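You operate a simulated robot arm through the tools that you are given. There is no shell and no other tool. Be economical: measure what you need, move in short steps, check, and stop when the job is done.

The job below is to be done with a simulated robot arm. You get a single attempt, and the scene is never put back.

JOB
Fetch the apple juice carton from the top of the small table and stand it on top of the pale bulb.

The check looks at the end state, three seconds after you hand in, the way a careful person would. Anything else that was tipped, shoved, dropped, spilled or broken makes it a failure.

ROBOT AND FRAMES
A 6-joint arm with a two-finger parallel gripper, fixed in place. Base frame: the origin is at the foot of the arm, x ahead of it, y to its left, z up; the work surface is at about z = 0. Units: m, rad, N and s.
With the tool pointing down near the work surface it reaches from about 0.16 to 0.42 m from the base axis. Its first joint turns from -1.152 to 1.152 rad. Payload 1.57 kg.
The tool frame sits at the grasp point between the pads (the TCP): z along the fingers, y along the line on which they close. The tips reach 0.03 m beyond it. Largest opening 0.08 m; finger width 0.017, thickness 0.012; the body of the gripper, 0.04 by 0.082 m, starts 0.08 m behind the TCP.
Orientation is that of the tool frame in the base frame, as a unit quaternion [w, x, y, z]. With the fingers straight down and closing along the base's y, the tool's x points along the base's -x, its y along +y and its z along -z.

CONTROLS
- The arm moves only by the tool arm_command. Its arguments are lists of equal length, an entry for each row: "claw": the gripper command, from -1 (fully open) to 1 (shut), values between in proportion; "linear": the shift along the base's x, y, z in m, a list of three; "turn": the turn, a rotation vector about the base's x, y, z in rad, a list of three. In form: {"claw": [claw, ...], "linear": [[x, y, z], ...], "turn": [[ax, ay, az], ...]}. A call has 1 to 8 rows; each row is the pose to reach, as a shift and turn from the pose commanded when the call began. Each row takes 0.2 s and may step no farther than 0.05 m and 0.15 rad from the row before; otherwise, or with a gripper value out of range, the whole call is refused. A pose out of reach is approached as far as the arm can. The call stops where the force on the tool passes 40 N (or 10 N more than at its start, if that is more) or the arm is blocked; 0.2 s more then pass. Each finger travels about 0.153 m/s and halts on what it meets, pressing with about 30 N; the grip force reading is that of the motor and also rises with nothing between the fingers. The clock runs only during rows and for 0.2 s after the last one: add rows that repeat a pose to give the fingers time. The reply holds the time, the measured pose of the TCP, the force on the tool along the base axes, the opening and the grip force, in the units named above and with some noise.
- Cameras (640 x 400 px; columns grow to the right, rows downward): "scene" is fixed at [0.0409, -0.3184, 0.4349]; the picture's right is [0.89, -0.45, 0.00], its down [-0.21, -0.41, -0.89] and it looks along [0.40, 0.79, -0.46] (base axes); focal length 290 px, centre (320, 200). "wrist" rides on the gripper at [-0.032, 0, -0.078] in the tool frame; the picture's right is [0.00, -1.00, 0.00], its down [0.97, 0.00, -0.24] and it looks along [0.24, 0.00, 0.97] (tool axes); focal length 218 px, centre (320, 200). There is no depth. A picture from a camera that has moved, and an enlarged one, comes with that camera's place and axes in the base frame and with its lens.
- camera(camera): a new picture of that camera. It takes no simulated time.
- zoom(camera, box): a new picture of the part [left, top, right, bottom] of that camera's present view, enlarged. It takes no simulated time.
- finish_job(): hands the job in; it is judged then, once.

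Go step by step. Nothing tells you positions but the pictures and the camera data: compare them with the known pose of the tool, close in by small moves and look again before you grip or let go. The budget is 90 turns and 36 pictures, counting those below and the enlarged ones. Unless the task says otherwise, let go and move clear before handing in, and close with one line.

The tools are called after ">>>" as name(argument=value, ...) on one line, values as JSON. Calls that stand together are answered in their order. arm_command: Moves the arm, as the interface text tells. Its arguments: {"type":"object","properties":{"claw":{"type":"array"},"linear":{"type":"array"},"turn":{"type":"array"}},"required":["claw","linear","turn"]} The other tools are called the same way: camera (camera) takes a picture; zoom (camera, box) takes an enlarged picture of a part of a camera's view; finish_job () hands the job in.

At the start:

```text
time: 0.0
eef_pos: [0.2229, -0.0543, 0.2893]
orientation: [0.0, 0.001, 1.0, 0.0]
ft_force: [0.0, -0.1, 0.0]
grip_width: 0.0797
finger_force: 0.2
```

scene: 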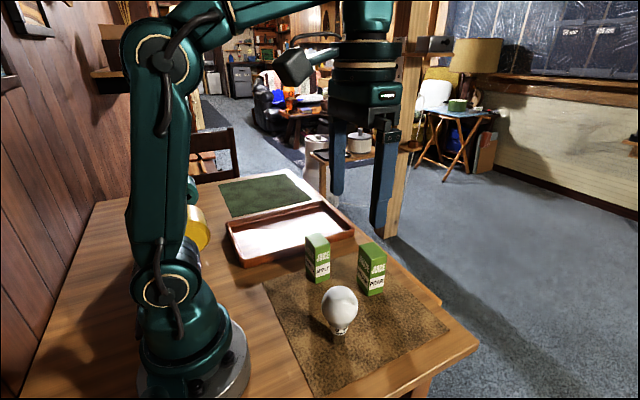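
wrist: 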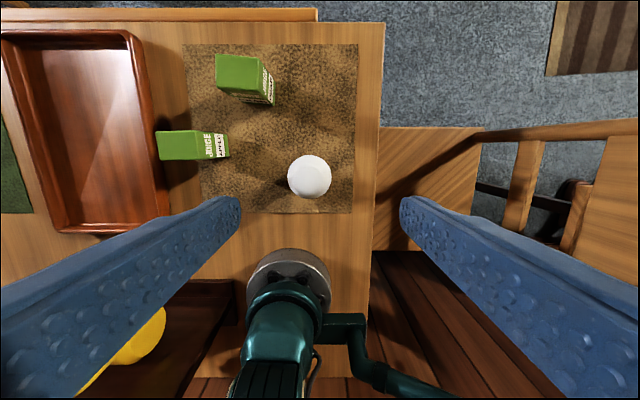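

I see two green juice cartons near an upright pale bulb on the mat. I need to read the labels before choosing one.

>>> zoom(camera="scene", box=[280, 220, 420, 350])

>>> zoom(camera="wrist", box=[140, 40, 370, 220])

```text
3.08 times, centred on (350, 285) of scene
camera zoom: at [0.0409, -0.3184, 0.4349], right [0.89, -0.45, 0.0], down [-0.21, -0.41, -0.89], along [0.4, 0.79, -0.46], focal length 891 px, centre (228, -62)
```

zoom: 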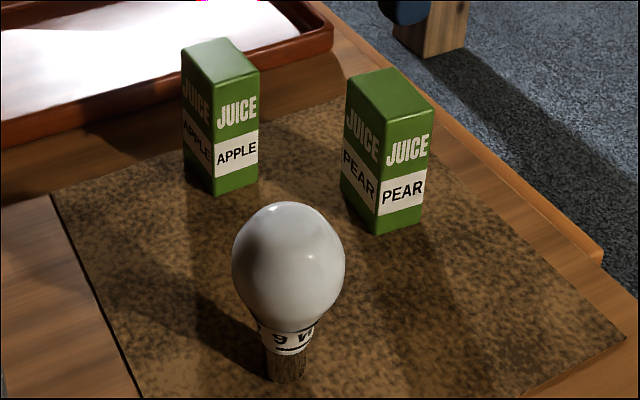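

```text
2.22 times, centred on (255, 130) of wrist
camera zoom: at [0.2565, -0.053, 0.3678], right [0.0, -1.0, 0.0], down [-0.97, 0.0, 0.24], along [-0.24, 0.0, -0.97], focal length 485 px, centre (464, 356)
```

zoom: 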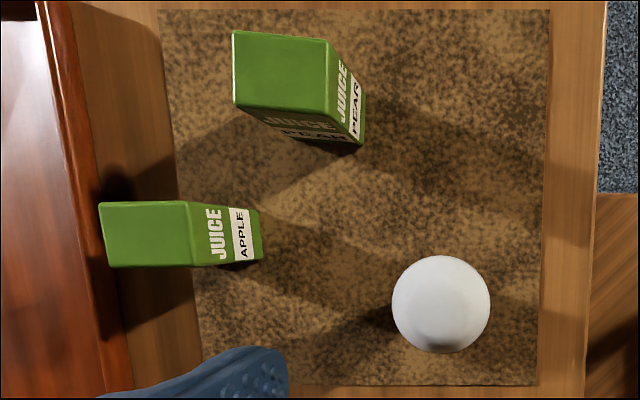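

The apple carton is the one nearer the tray, at about (0.257, 0.119), roughly 0.034 x 0.045 x 0.095 m. The bulb is at about (0.217, -0.039) with its top near z = 0.10. I'll move above the apple carton and look closer.

>>> arm_command(claw=[-1, -1, -1, -1, -1], linear=[[0.008, 0.045, 0], [0.016, 0.09, 0], [0.026, 0.135, 0], [0.034, 0.173, 0], [0.034, 0.173, -0.04]], turn=[[0, 0, 0], [0, 0, 0], [0, 0, 0], [0, 0, 0], [0, 0, 0]])

>>> camera(camera="wrist")

>>> zoom(camera="scene", box=[300, 270, 380, 350])

```text
time: 1.2
eef_pos: [0.2561, 0.1197, 0.25]
orientation: [0.0, 0.0, 1.0, 0.0]
ft_force: [-0.7, 0.7, 0.5]
grip_width: 0.0798
finger_force: 0.1
```

```text
31 pictures are left
camera wrist: at [0.2897, 0.1206, 0.3281], right [0.0, -1.0, 0.0], down [-0.97, 0.0, 0.24], along [-0.24, 0.0, -0.97], focal length 218 px, centre (320, 200)
```

wrist: 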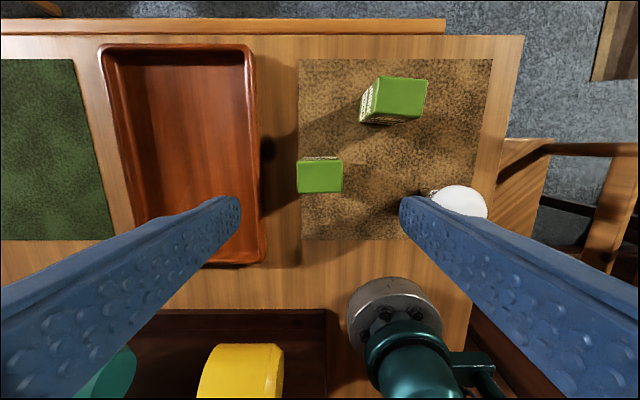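

```text
5.00 times, centred on (340, 310) of scene
camera zoom: at [0.041, -0.3184, 0.4349], right [0.89, -0.45, 0.0], down [-0.21, -0.41, -0.89], along [0.4, 0.79, -0.46], focal length 1448 px, centre (220, -350)
```

zoom: 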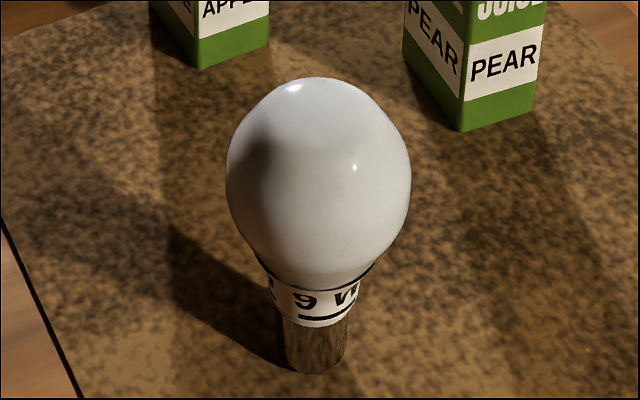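

The carton is centred under the gripper, with its top spanning x 0.240–0.275 and y about 0.097–0.145. I'll go straight down to about mid-height with the fingers open.

>>> arm_command(claw=[-1, -1, -1, -1, -1, -1], linear=[[0.0015, 0.0, -0.04], [0.0015, 0.0, -0.08], [0.0015, 0.0, -0.12], [0.0015, 0.0, -0.155], [0.0015, 0.0, -0.185], [0.0015, 0.0, -0.185]], turn=[[0, 0, 0], [0, 0, 0], [0, 0, 0], [0, 0, 0], [0, 0, 0], [0, 0, 0]])

>>> camera(camera="wrist")

>>> camera(camera="scene")

```text
time: 2.6
eef_pos: [0.2599, 0.1196, 0.0653]
orientation: [0.0, 0.0, 1.0, 0.0]
ft_force: [0.3, 0.5, 0.4]
grip_width: 0.0799
finger_force: 0.1
```

```text
29 pictures are left
camera wrist: at [0.2938, 0.1204, 0.1424], right [0.0, -1.0, 0.0], down [-0.97, 0.0, 0.24], along [-0.24, 0.0, -0.97], focal length 218 px, centre (320, 200)
```

wrist: 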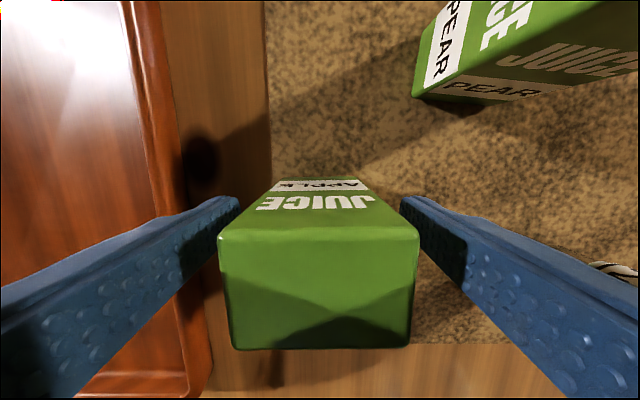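

```text
28 pictures are left
```

scene: 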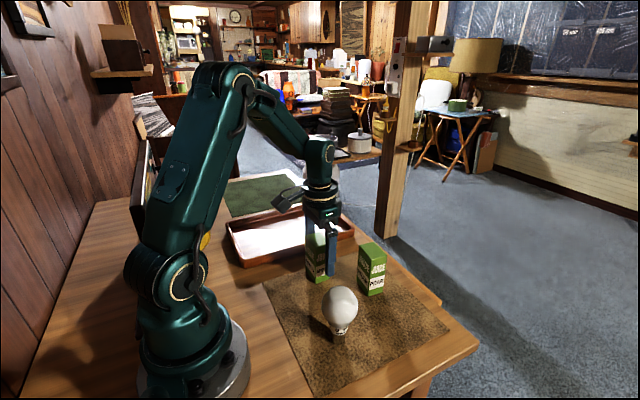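

The fingers straddle the apple carton evenly and clear everything else. I'll close on it, then lift a little.

>>> arm_command(claw=[-0.5, 0, 0.3, 0.6, 0.8, 0.8], linear=[[-0.0015, 0.0, 0], [-0.0015, 0.0, 0], [-0.0015, 0.0, 0], [-0.0015, 0.0, 0], [-0.0015, 0.0, 0], [-0.0015, 0.0, 0]], turn=[[0, 0, 0], [0, 0, 0], [0, 0, 0], [0, 0, 0], [0, 0, 0], [0, 0, 0]])

```text
time: 4.0
eef_pos: [0.2587, 0.1203, 0.064]
orientation: [0.0, 0.0, 1.0, 0.0]
ft_force: [-0.8, 1.0, 0.2]
grip_width: 0.0498
finger_force: 30.2
```

The carton is gripped at a width of 0.050 m. I'll lift it straight up well above the bulb's height and check it.

>>> arm_command(claw=[0.8, 0.8, 0.8, 0.8, 0.8, 0.8], linear=[[0, 0, 0.02], [0, 0, 0.05], [0, 0, 0.085], [0, 0, 0.12], [0, 0, 0.15], [0, 0, 0.15]], turn=[[0, 0, 0], [0, 0, 0], [0, 0, 0], [0, 0, 0], [0, 0, 0], [0, 0, 0]])

>>> camera(camera="wrist")

>>> zoom(camera="scene", box=[260, 150, 420, 350])

```text
time: 5.4
eef_pos: [0.2576, 0.1192, 0.2142]
orientation: [0.0, 0.0, 1.0, 0.001]
ft_force: [0.6, -0.4, -2.0]
grip_width: 0.0496
finger_force: 29.9
```

```text
27 pictures are left
camera wrist: at [0.2903, 0.1196, 0.2926], right [0.0, -1.0, 0.0], down [-0.97, 0.0, 0.24], along [-0.24, 0.0, -0.97], focal length 218 px, centre (320, 200)
```

wrist: 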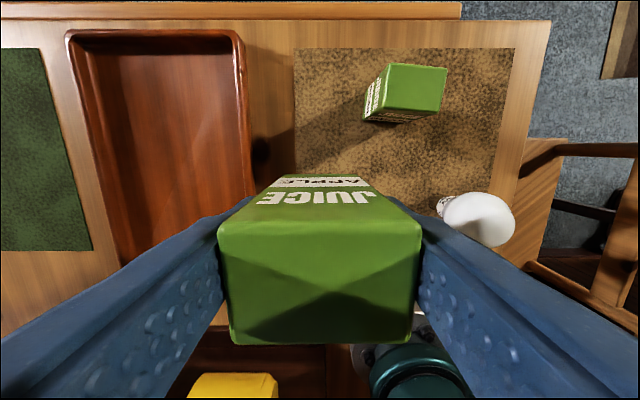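

```text
2.00 times, centred on (340, 250) of scene
camera zoom: at [0.0409, -0.3184, 0.4349], right [0.89, -0.45, 0.0], down [-0.21, -0.41, -0.89], along [0.4, 0.79, -0.46], focal length 579 px, centre (280, 100)
```

zoom: 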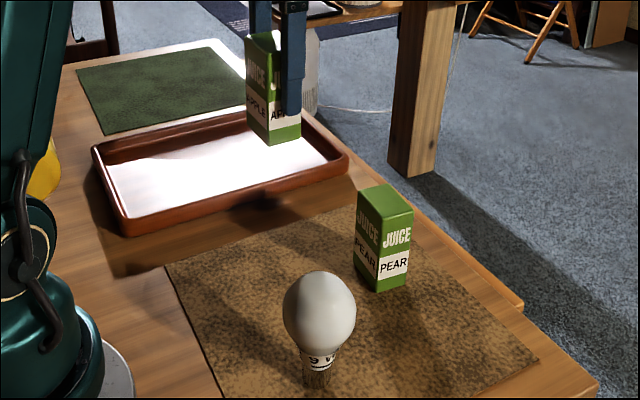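

The carton is held upright and looks centred in y. I want a side view of the bulb's top, so I'll move the held carton to a lower place beside it.

>>> arm_command(claw=[0.8, 0.8, 0.8, 0.8], linear=[[-0.025, 0, -0.02], [-0.05, 0, -0.05], [-0.057, 0, -0.075], [-0.057, 0, -0.075]], turn=[[0, 0, 0], [0, 0, 0], [0, 0, 0], [0, 0, 0]])

>>> zoom(camera="wrist", box=[480, 100, 640, 260])

>>> zoom(camera="scene", box=[260, 190, 400, 350])

```text
time: 6.4
eef_pos: [0.2003, 0.1198, 0.1404]
orientation: [0.0, 0.0, 1.0, 0.001]
ft_force: [-0.3, 0.6, -2.5]
grip_width: 0.0499
finger_force: 29.5
```

```text
2.50 times, centred on (560, 180) of wrist
camera zoom: at [0.2333, 0.1209, 0.219], right [0.0, -1.0, 0.0], down [-0.97, 0.0, 0.24], along [-0.24, 0.0, -0.97], focal length 546 px, centre (-280, 250)
```

zoom: 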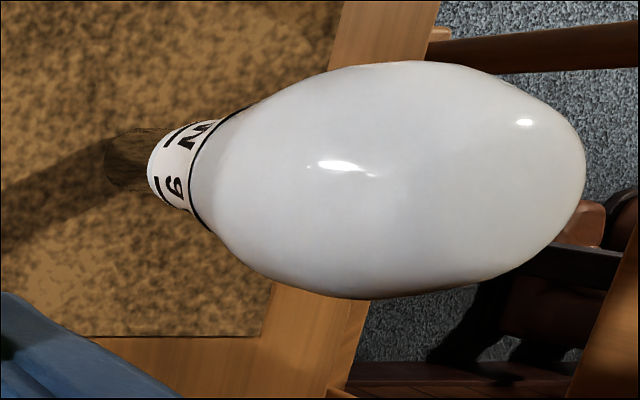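

```text
2.50 times, centred on (330, 270) of scene
camera zoom: at [0.0409, -0.3184, 0.4349], right [0.89, -0.45, 0.0], down [-0.21, -0.41, -0.89], along [0.4, 0.79, -0.46], focal length 724 px, centre (295, 25)
```

zoom: 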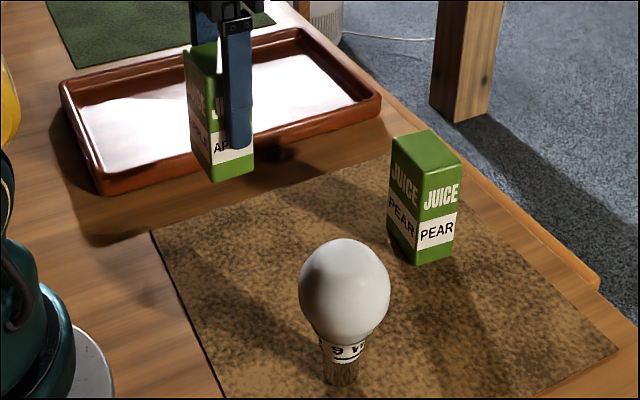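

The bulb's top looks like a flattened cap at about z = 0.105, with its axis near (0.216, -0.039). I'll raise the carton, carry it over the bulb with about 4 cm to spare, and look again.

>>> arm_command(claw=[0.8, 0.8, 0.8, 0.8, 0.8, 0.8, 0.8, 0.8], linear=[[0, 0, 0.04], [0, 0, 0.075], [0.004, -0.04, 0.075], [0.008, -0.08, 0.075], [0.012, -0.12, 0.075], [0.016, -0.15, 0.075], [0.018, -0.16, 0.075], [0.018, -0.16, 0.075]], turn=[[0, 0, 0], [0, 0, 0], [0, 0, 0], [0, 0, 0], [0, 0, 0], [0, 0, 0], [0, 0, 0], [0, 0, 0]])

>>> zoom(camera="scene", box=[260, 170, 420, 350])

>>> camera(camera="wrist")

```text
time: 8.2
eef_pos: [0.2179, -0.0408, 0.2151]
orientation: [0.0, 0.0, 1.0, 0.0]
ft_force: [-0.5, -1.1, -2.1]
grip_width: 0.0499
finger_force: 30.0
```

```text
2.22 times, centred on (340, 260) of scene
camera zoom: at [0.0409, -0.3184, 0.4349], right [0.89, -0.45, 0.0], down [-0.21, -0.41, -0.89], along [0.4, 0.79, -0.46], focal length 644 px, centre (276, 67)
```

zoom: 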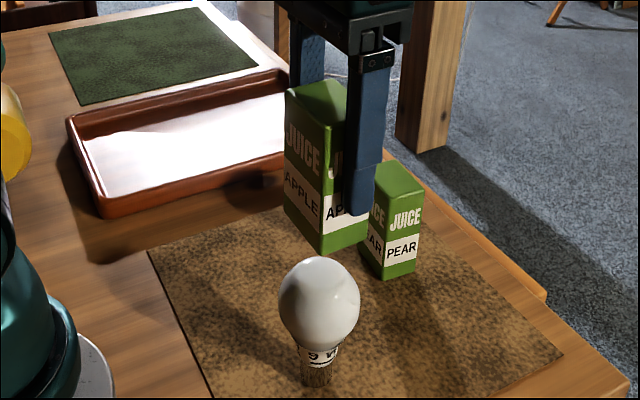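

```text
22 pictures are left
camera wrist: at [0.2524, -0.0403, 0.293], right [0.0, -1.0, 0.0], down [-0.97, 0.0, 0.24], along [-0.24, 0.0, -0.97], focal length 218 px, centre (320, 200)
```

wrist: 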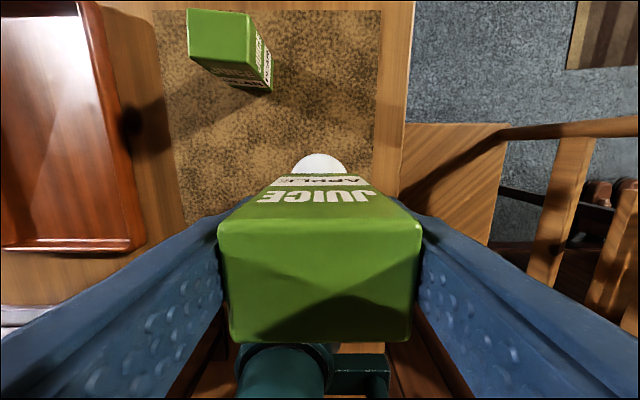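

The carton is centred over the bulb to within about 2 mm in both views. I'll lower it to just above expected contact and look.

>>> arm_command(claw=[0.8, 0.8, 0.8, 0.8], linear=[[-0.001, 0, -0.012], [-0.001, 0, -0.024], [-0.001, 0, -0.034], [-0.001, 0, -0.034]], turn=[[0, 0, 0], [0, 0, 0], [0, 0, 0], [0, 0, 0]])

>>> zoom(camera="scene", box=[290, 210, 390, 350])

```text
time: 9.2
eef_pos: [0.2174, -0.0394, 0.1801]
orientation: [0.0, 0.0, 1.0, 0.001]
ft_force: [0.3, -0.9, -1.8]
grip_width: 0.0497
finger_force: 29.8
```

```text
2.86 times, centred on (340, 280) of scene
camera zoom: at [0.0409, -0.3184, 0.4349], right [0.89, -0.45, 0.0], down [-0.21, -0.41, -0.89], along [0.4, 0.79, -0.46], focal length 828 px, centre (263, -29)
```

zoom: 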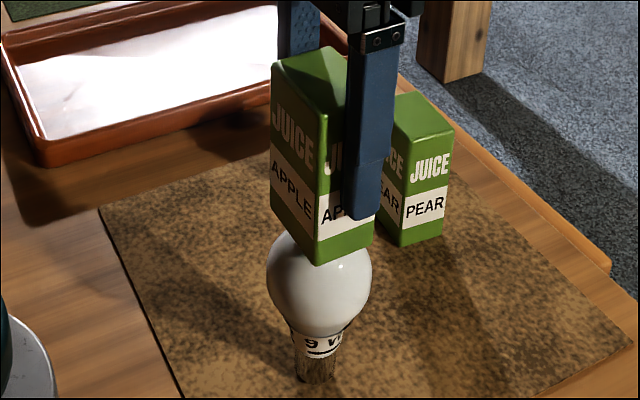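

The carton is nearly over the cap with about 1 cm left. I'll now lower it in tiny steps, watching the vertical force.

>>> arm_command(claw=[0.8, 0.8, 0.8, 0.8], linear=[[0, 0, -0.002], [0, 0, -0.004], [0, 0, -0.006], [0, 0, -0.006]], turn=[[0, 0, 0], [0, 0, 0], [0, 0, 0], [0, 0, 0]])

```text
time: 10.2
eef_pos: [0.218, -0.0404, 0.174]
orientation: [-0.001, 0.0, 1.0, 0.0]
ft_force: [-0.8, 0.0, -1.8]
grip_width: 0.0498
finger_force: 30.1
```

No contact yet, as the force still equals the carton's weight. I'll continue down by 2 mm.

>>> arm_command(claw=[0.8, 0.8, 0.8], linear=[[0, 0, -0.001], [0, 0, -0.002], [0, 0, -0.002]], turn=[[0, 0, 0], [0, 0, 0], [0, 0, 0]])

```text
time: 11.0
eef_pos: [0.2171, -0.0395, 0.1731]
orientation: [0.001, 0.0, 1.0, -0.001]
ft_force: [-0.4, -0.6, 15.2]
grip_width: 0.0495
finger_force: 30.6
```

Contact was made at a TCP height of about 0.173. I'll ease up slightly to take off the pressing force, then check centring before letting go.

>>> arm_command(claw=[0.8, 0.8], linear=[[0, 0, 0.0008], [0, 0, 0.0008]], turn=[[0, 0, 0], [0, 0, 0]])

>>> zoom(camera="scene", box=[300, 230, 380, 350])

>>> camera(camera="wrist")

```text
time: 11.6
eef_pos: [0.2164, -0.0406, 0.1733]
orientation: [-0.001, 0.0, 1.0, 0.0]
ft_force: [-0.2, 0.7, -2.0]
grip_width: 0.0497
finger_force: 30.0
```

```text
3.33 times, centred on (340, 290) of scene
camera zoom: at [0.0409, -0.3184, 0.4349], right [0.89, -0.45, 0.0], down [-0.21, -0.41, -0.89], along [0.4, 0.79, -0.46], focal length 966 px, centre (253, -100)
```

zoom: 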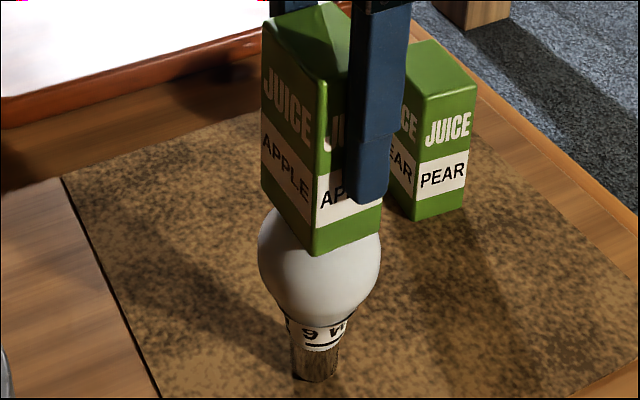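

```text
19 pictures are left
camera wrist: at [0.2507, -0.0396, 0.2515], right [0.0, -1.0, 0.0], down [-0.97, 0.0, 0.24], along [-0.24, 0.0, -0.97], focal length 218 px, centre (320, 200)
```

wrist: 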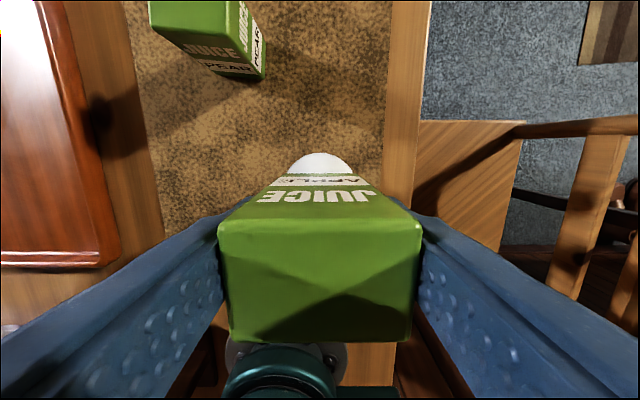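

The carton rests right at contact, but I want the bulb's axis more exactly before I release. I'll lift, then back off in x so the wrist camera sits directly over the bulb.

>>> arm_command(claw=[0.8, 0.8, 0.8, 0.8, 0.8], linear=[[0, 0, 0.015], [0, 0, 0.04], [-0.017, 0, 0.04], [-0.034, 0, 0.04], [-0.034, 0, 0.04]], turn=[[0, 0, 0], [0, 0, 0], [0, 0, 0], [0, 0, 0], [0, 0, 0]])

>>> zoom(camera="wrist", box=[260, 100, 380, 190])

>>> zoom(camera="scene", box=[315, 275, 365, 310])

```text
time: 12.8
eef_pos: [0.1814, -0.0407, 0.214]
orientation: [0.0, -0.001, 1.0, 0.001]
ft_force: [-0.3, -0.4, -2.2]
grip_width: 0.0499
finger_force: 30.2
```

```text
4.44 times, centred on (320, 145) of wrist
camera zoom: at [0.2158, -0.0405, 0.2917], right [0.0, -1.0, 0.0], down [-0.97, 0.0, 0.24], along [-0.24, 0.0, -0.97], focal length 970 px, centre (320, 444)
```

zoom: 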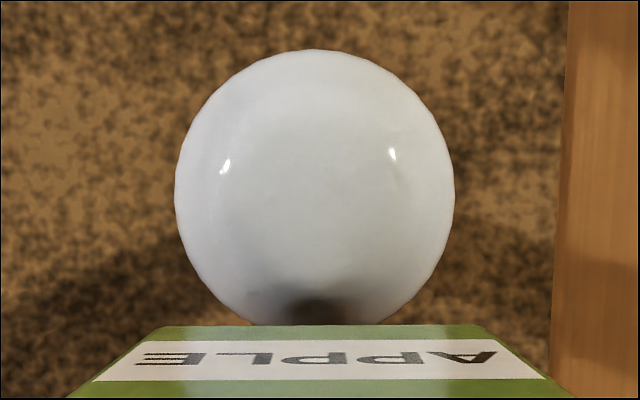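

```text
11.43 times, centred on (340, 292) of scene
camera zoom: at [0.0409, -0.3184, 0.4349], right [0.89, -0.45, 0.0], down [-0.21, -0.41, -0.89], along [0.4, 0.79, -0.46], focal length 3311 px, centre (91, -857)
```

zoom: 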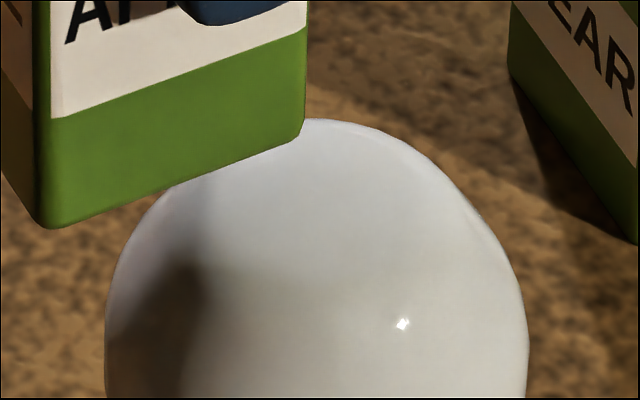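

From directly above, the bulb's axis is at about (0.218, -0.039), with a flattened top roughly 1.5 cm in radius. I'll return with a 2 mm correction in x and 1 mm in y, down to just above contact.

>>> arm_command(claw=[0.8, 0.8, 0.8, 0.8, 0.8, 0.8], linear=[[0.018, 0.001, 0], [0.036, 0.001, 0], [0.036, 0.001, -0.015], [0.036, 0.001, -0.03], [0.036, 0.001, -0.039], [0.036, 0.001, -0.039]], turn=[[0, 0, 0], [0, 0, 0], [0, 0, 0], [0, 0, 0], [0, 0, 0], [0, 0, 0]])

>>> arm_command(claw=[0.8, 0.8, 0.8], linear=[[0, 0, -0.0007], [0, 0, -0.0013], [0, 0, -0.0013]], turn=[[0, 0, 0], [0, 0, 0], [0, 0, 0]])

```text
time: 14.2
eef_pos: [0.2202, -0.0402, 0.1749]
orientation: [-0.001, 0.0, 1.0, -0.001]
ft_force: [0.0, 0.0, -1.9]
grip_width: 0.0496
finger_force: 30.0
```

```text
time: 15.0
eef_pos: [0.2189, -0.04, 0.1725]
orientation: [0.0, 0.0, 1.0, 0.0]
ft_force: [0.5, -0.2, 2.3]
grip_width: 0.0496
finger_force: 29.4
```

There is light contact now, and the bulb carries the carton's weight. I'll open the fingers gradually and check.

>>> arm_command(claw=[-0.2, -0.26, -0.32, -0.4, -0.4, -0.4], linear=[[0, 0, 0], [0, 0, 0], [0, 0, 0], [0, 0, 0], [0, 0, 0], [0, 0, 0]], turn=[[0, 0, 0], [0, 0, 0], [0, 0, 0], [0, 0, 0], [0, 0, 0], [0, 0, 0]])

>>> camera(camera="wrist")

>>> zoom(camera="scene", box=[290, 210, 390, 350])

```text
time: 16.4
eef_pos: [0.218, -0.0395, 0.1724]
orientation: [-0.001, 0.0, 1.0, 0.0]
ft_force: [0.1, 0.0, 0.5]
grip_width: 0.0558
finger_force: 0.1
```

```text
16 pictures are left
camera wrist: at [0.2527, -0.039, 0.2513], right [0.0, -1.0, 0.0], down [-0.97, 0.0, 0.24], along [-0.24, 0.0, -0.97], focal length 218 px, centre (320, 200)
```

wrist: 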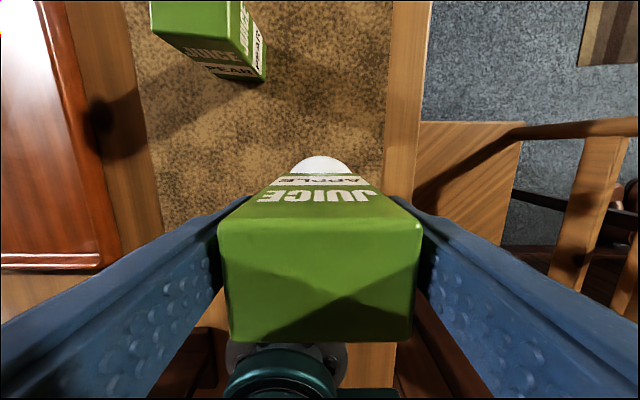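

```text
2.86 times, centred on (340, 280) of scene
camera zoom: at [0.0409, -0.3184, 0.4349], right [0.89, -0.45, 0.0], down [-0.21, -0.41, -0.89], along [0.4, 0.79, -0.46], focal length 828 px, centre (263, -29)
```

zoom: 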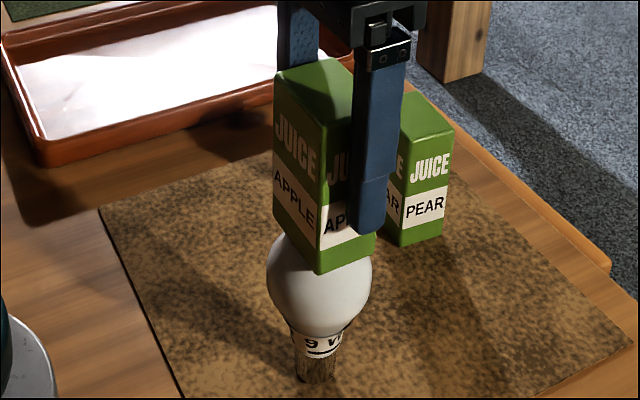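

With the grip off, the carton stands upright and hasn't moved. I'll open fully and rise straight up.

>>> arm_command(claw=[-0.7, -1, -1, -1, -1, -1, -1, -1], linear=[[0, 0, 0], [0, 0, 0], [0, 0, 0.01], [0, 0, 0.03], [0, 0, 0.055], [0, 0, 0.08], [0, 0, 0.1], [0, 0, 0.1]], turn=[[0, 0, 0], [0, 0, 0], [0, 0, 0], [0, 0, 0], [0, 0, 0], [0, 0, 0], [0, 0, 0], [0, 0, 0]])

>>> camera(camera="scene")

>>> camera(camera="wrist")

```text
time: 18.2
eef_pos: [0.2184, -0.0384, 0.2742]
orientation: [0.0, 0.0, 1.0, 0.0]
ft_force: [-0.3, 0.2, 0.4]
grip_width: 0.0798
finger_force: 0.0
```

```text
14 pictures are left
```

scene: 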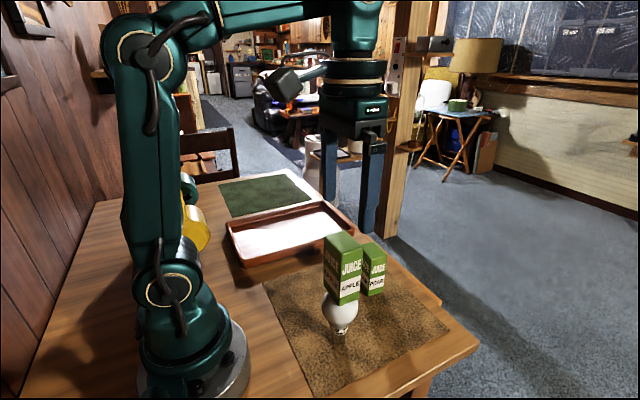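

```text
13 pictures are left
camera wrist: at [0.2524, -0.0384, 0.3527], right [0.0, -1.0, 0.0], down [-0.97, 0.0, 0.24], along [-0.24, 0.0, -0.97], focal length 218 px, centre (320, 200)
```

wrist: 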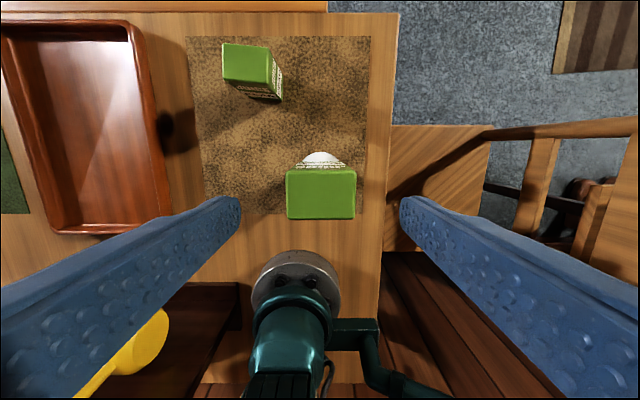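

The apple carton stands upright on the bulb, the gripper is clear above it, and nothing else has moved. I'm handing in.

>>> finish_job()

```text
The job is handed in.
```

The apple juice carton is standing upright on top of the pale bulb, the gripper has let go and is clear above it, and nothing else was disturbed.
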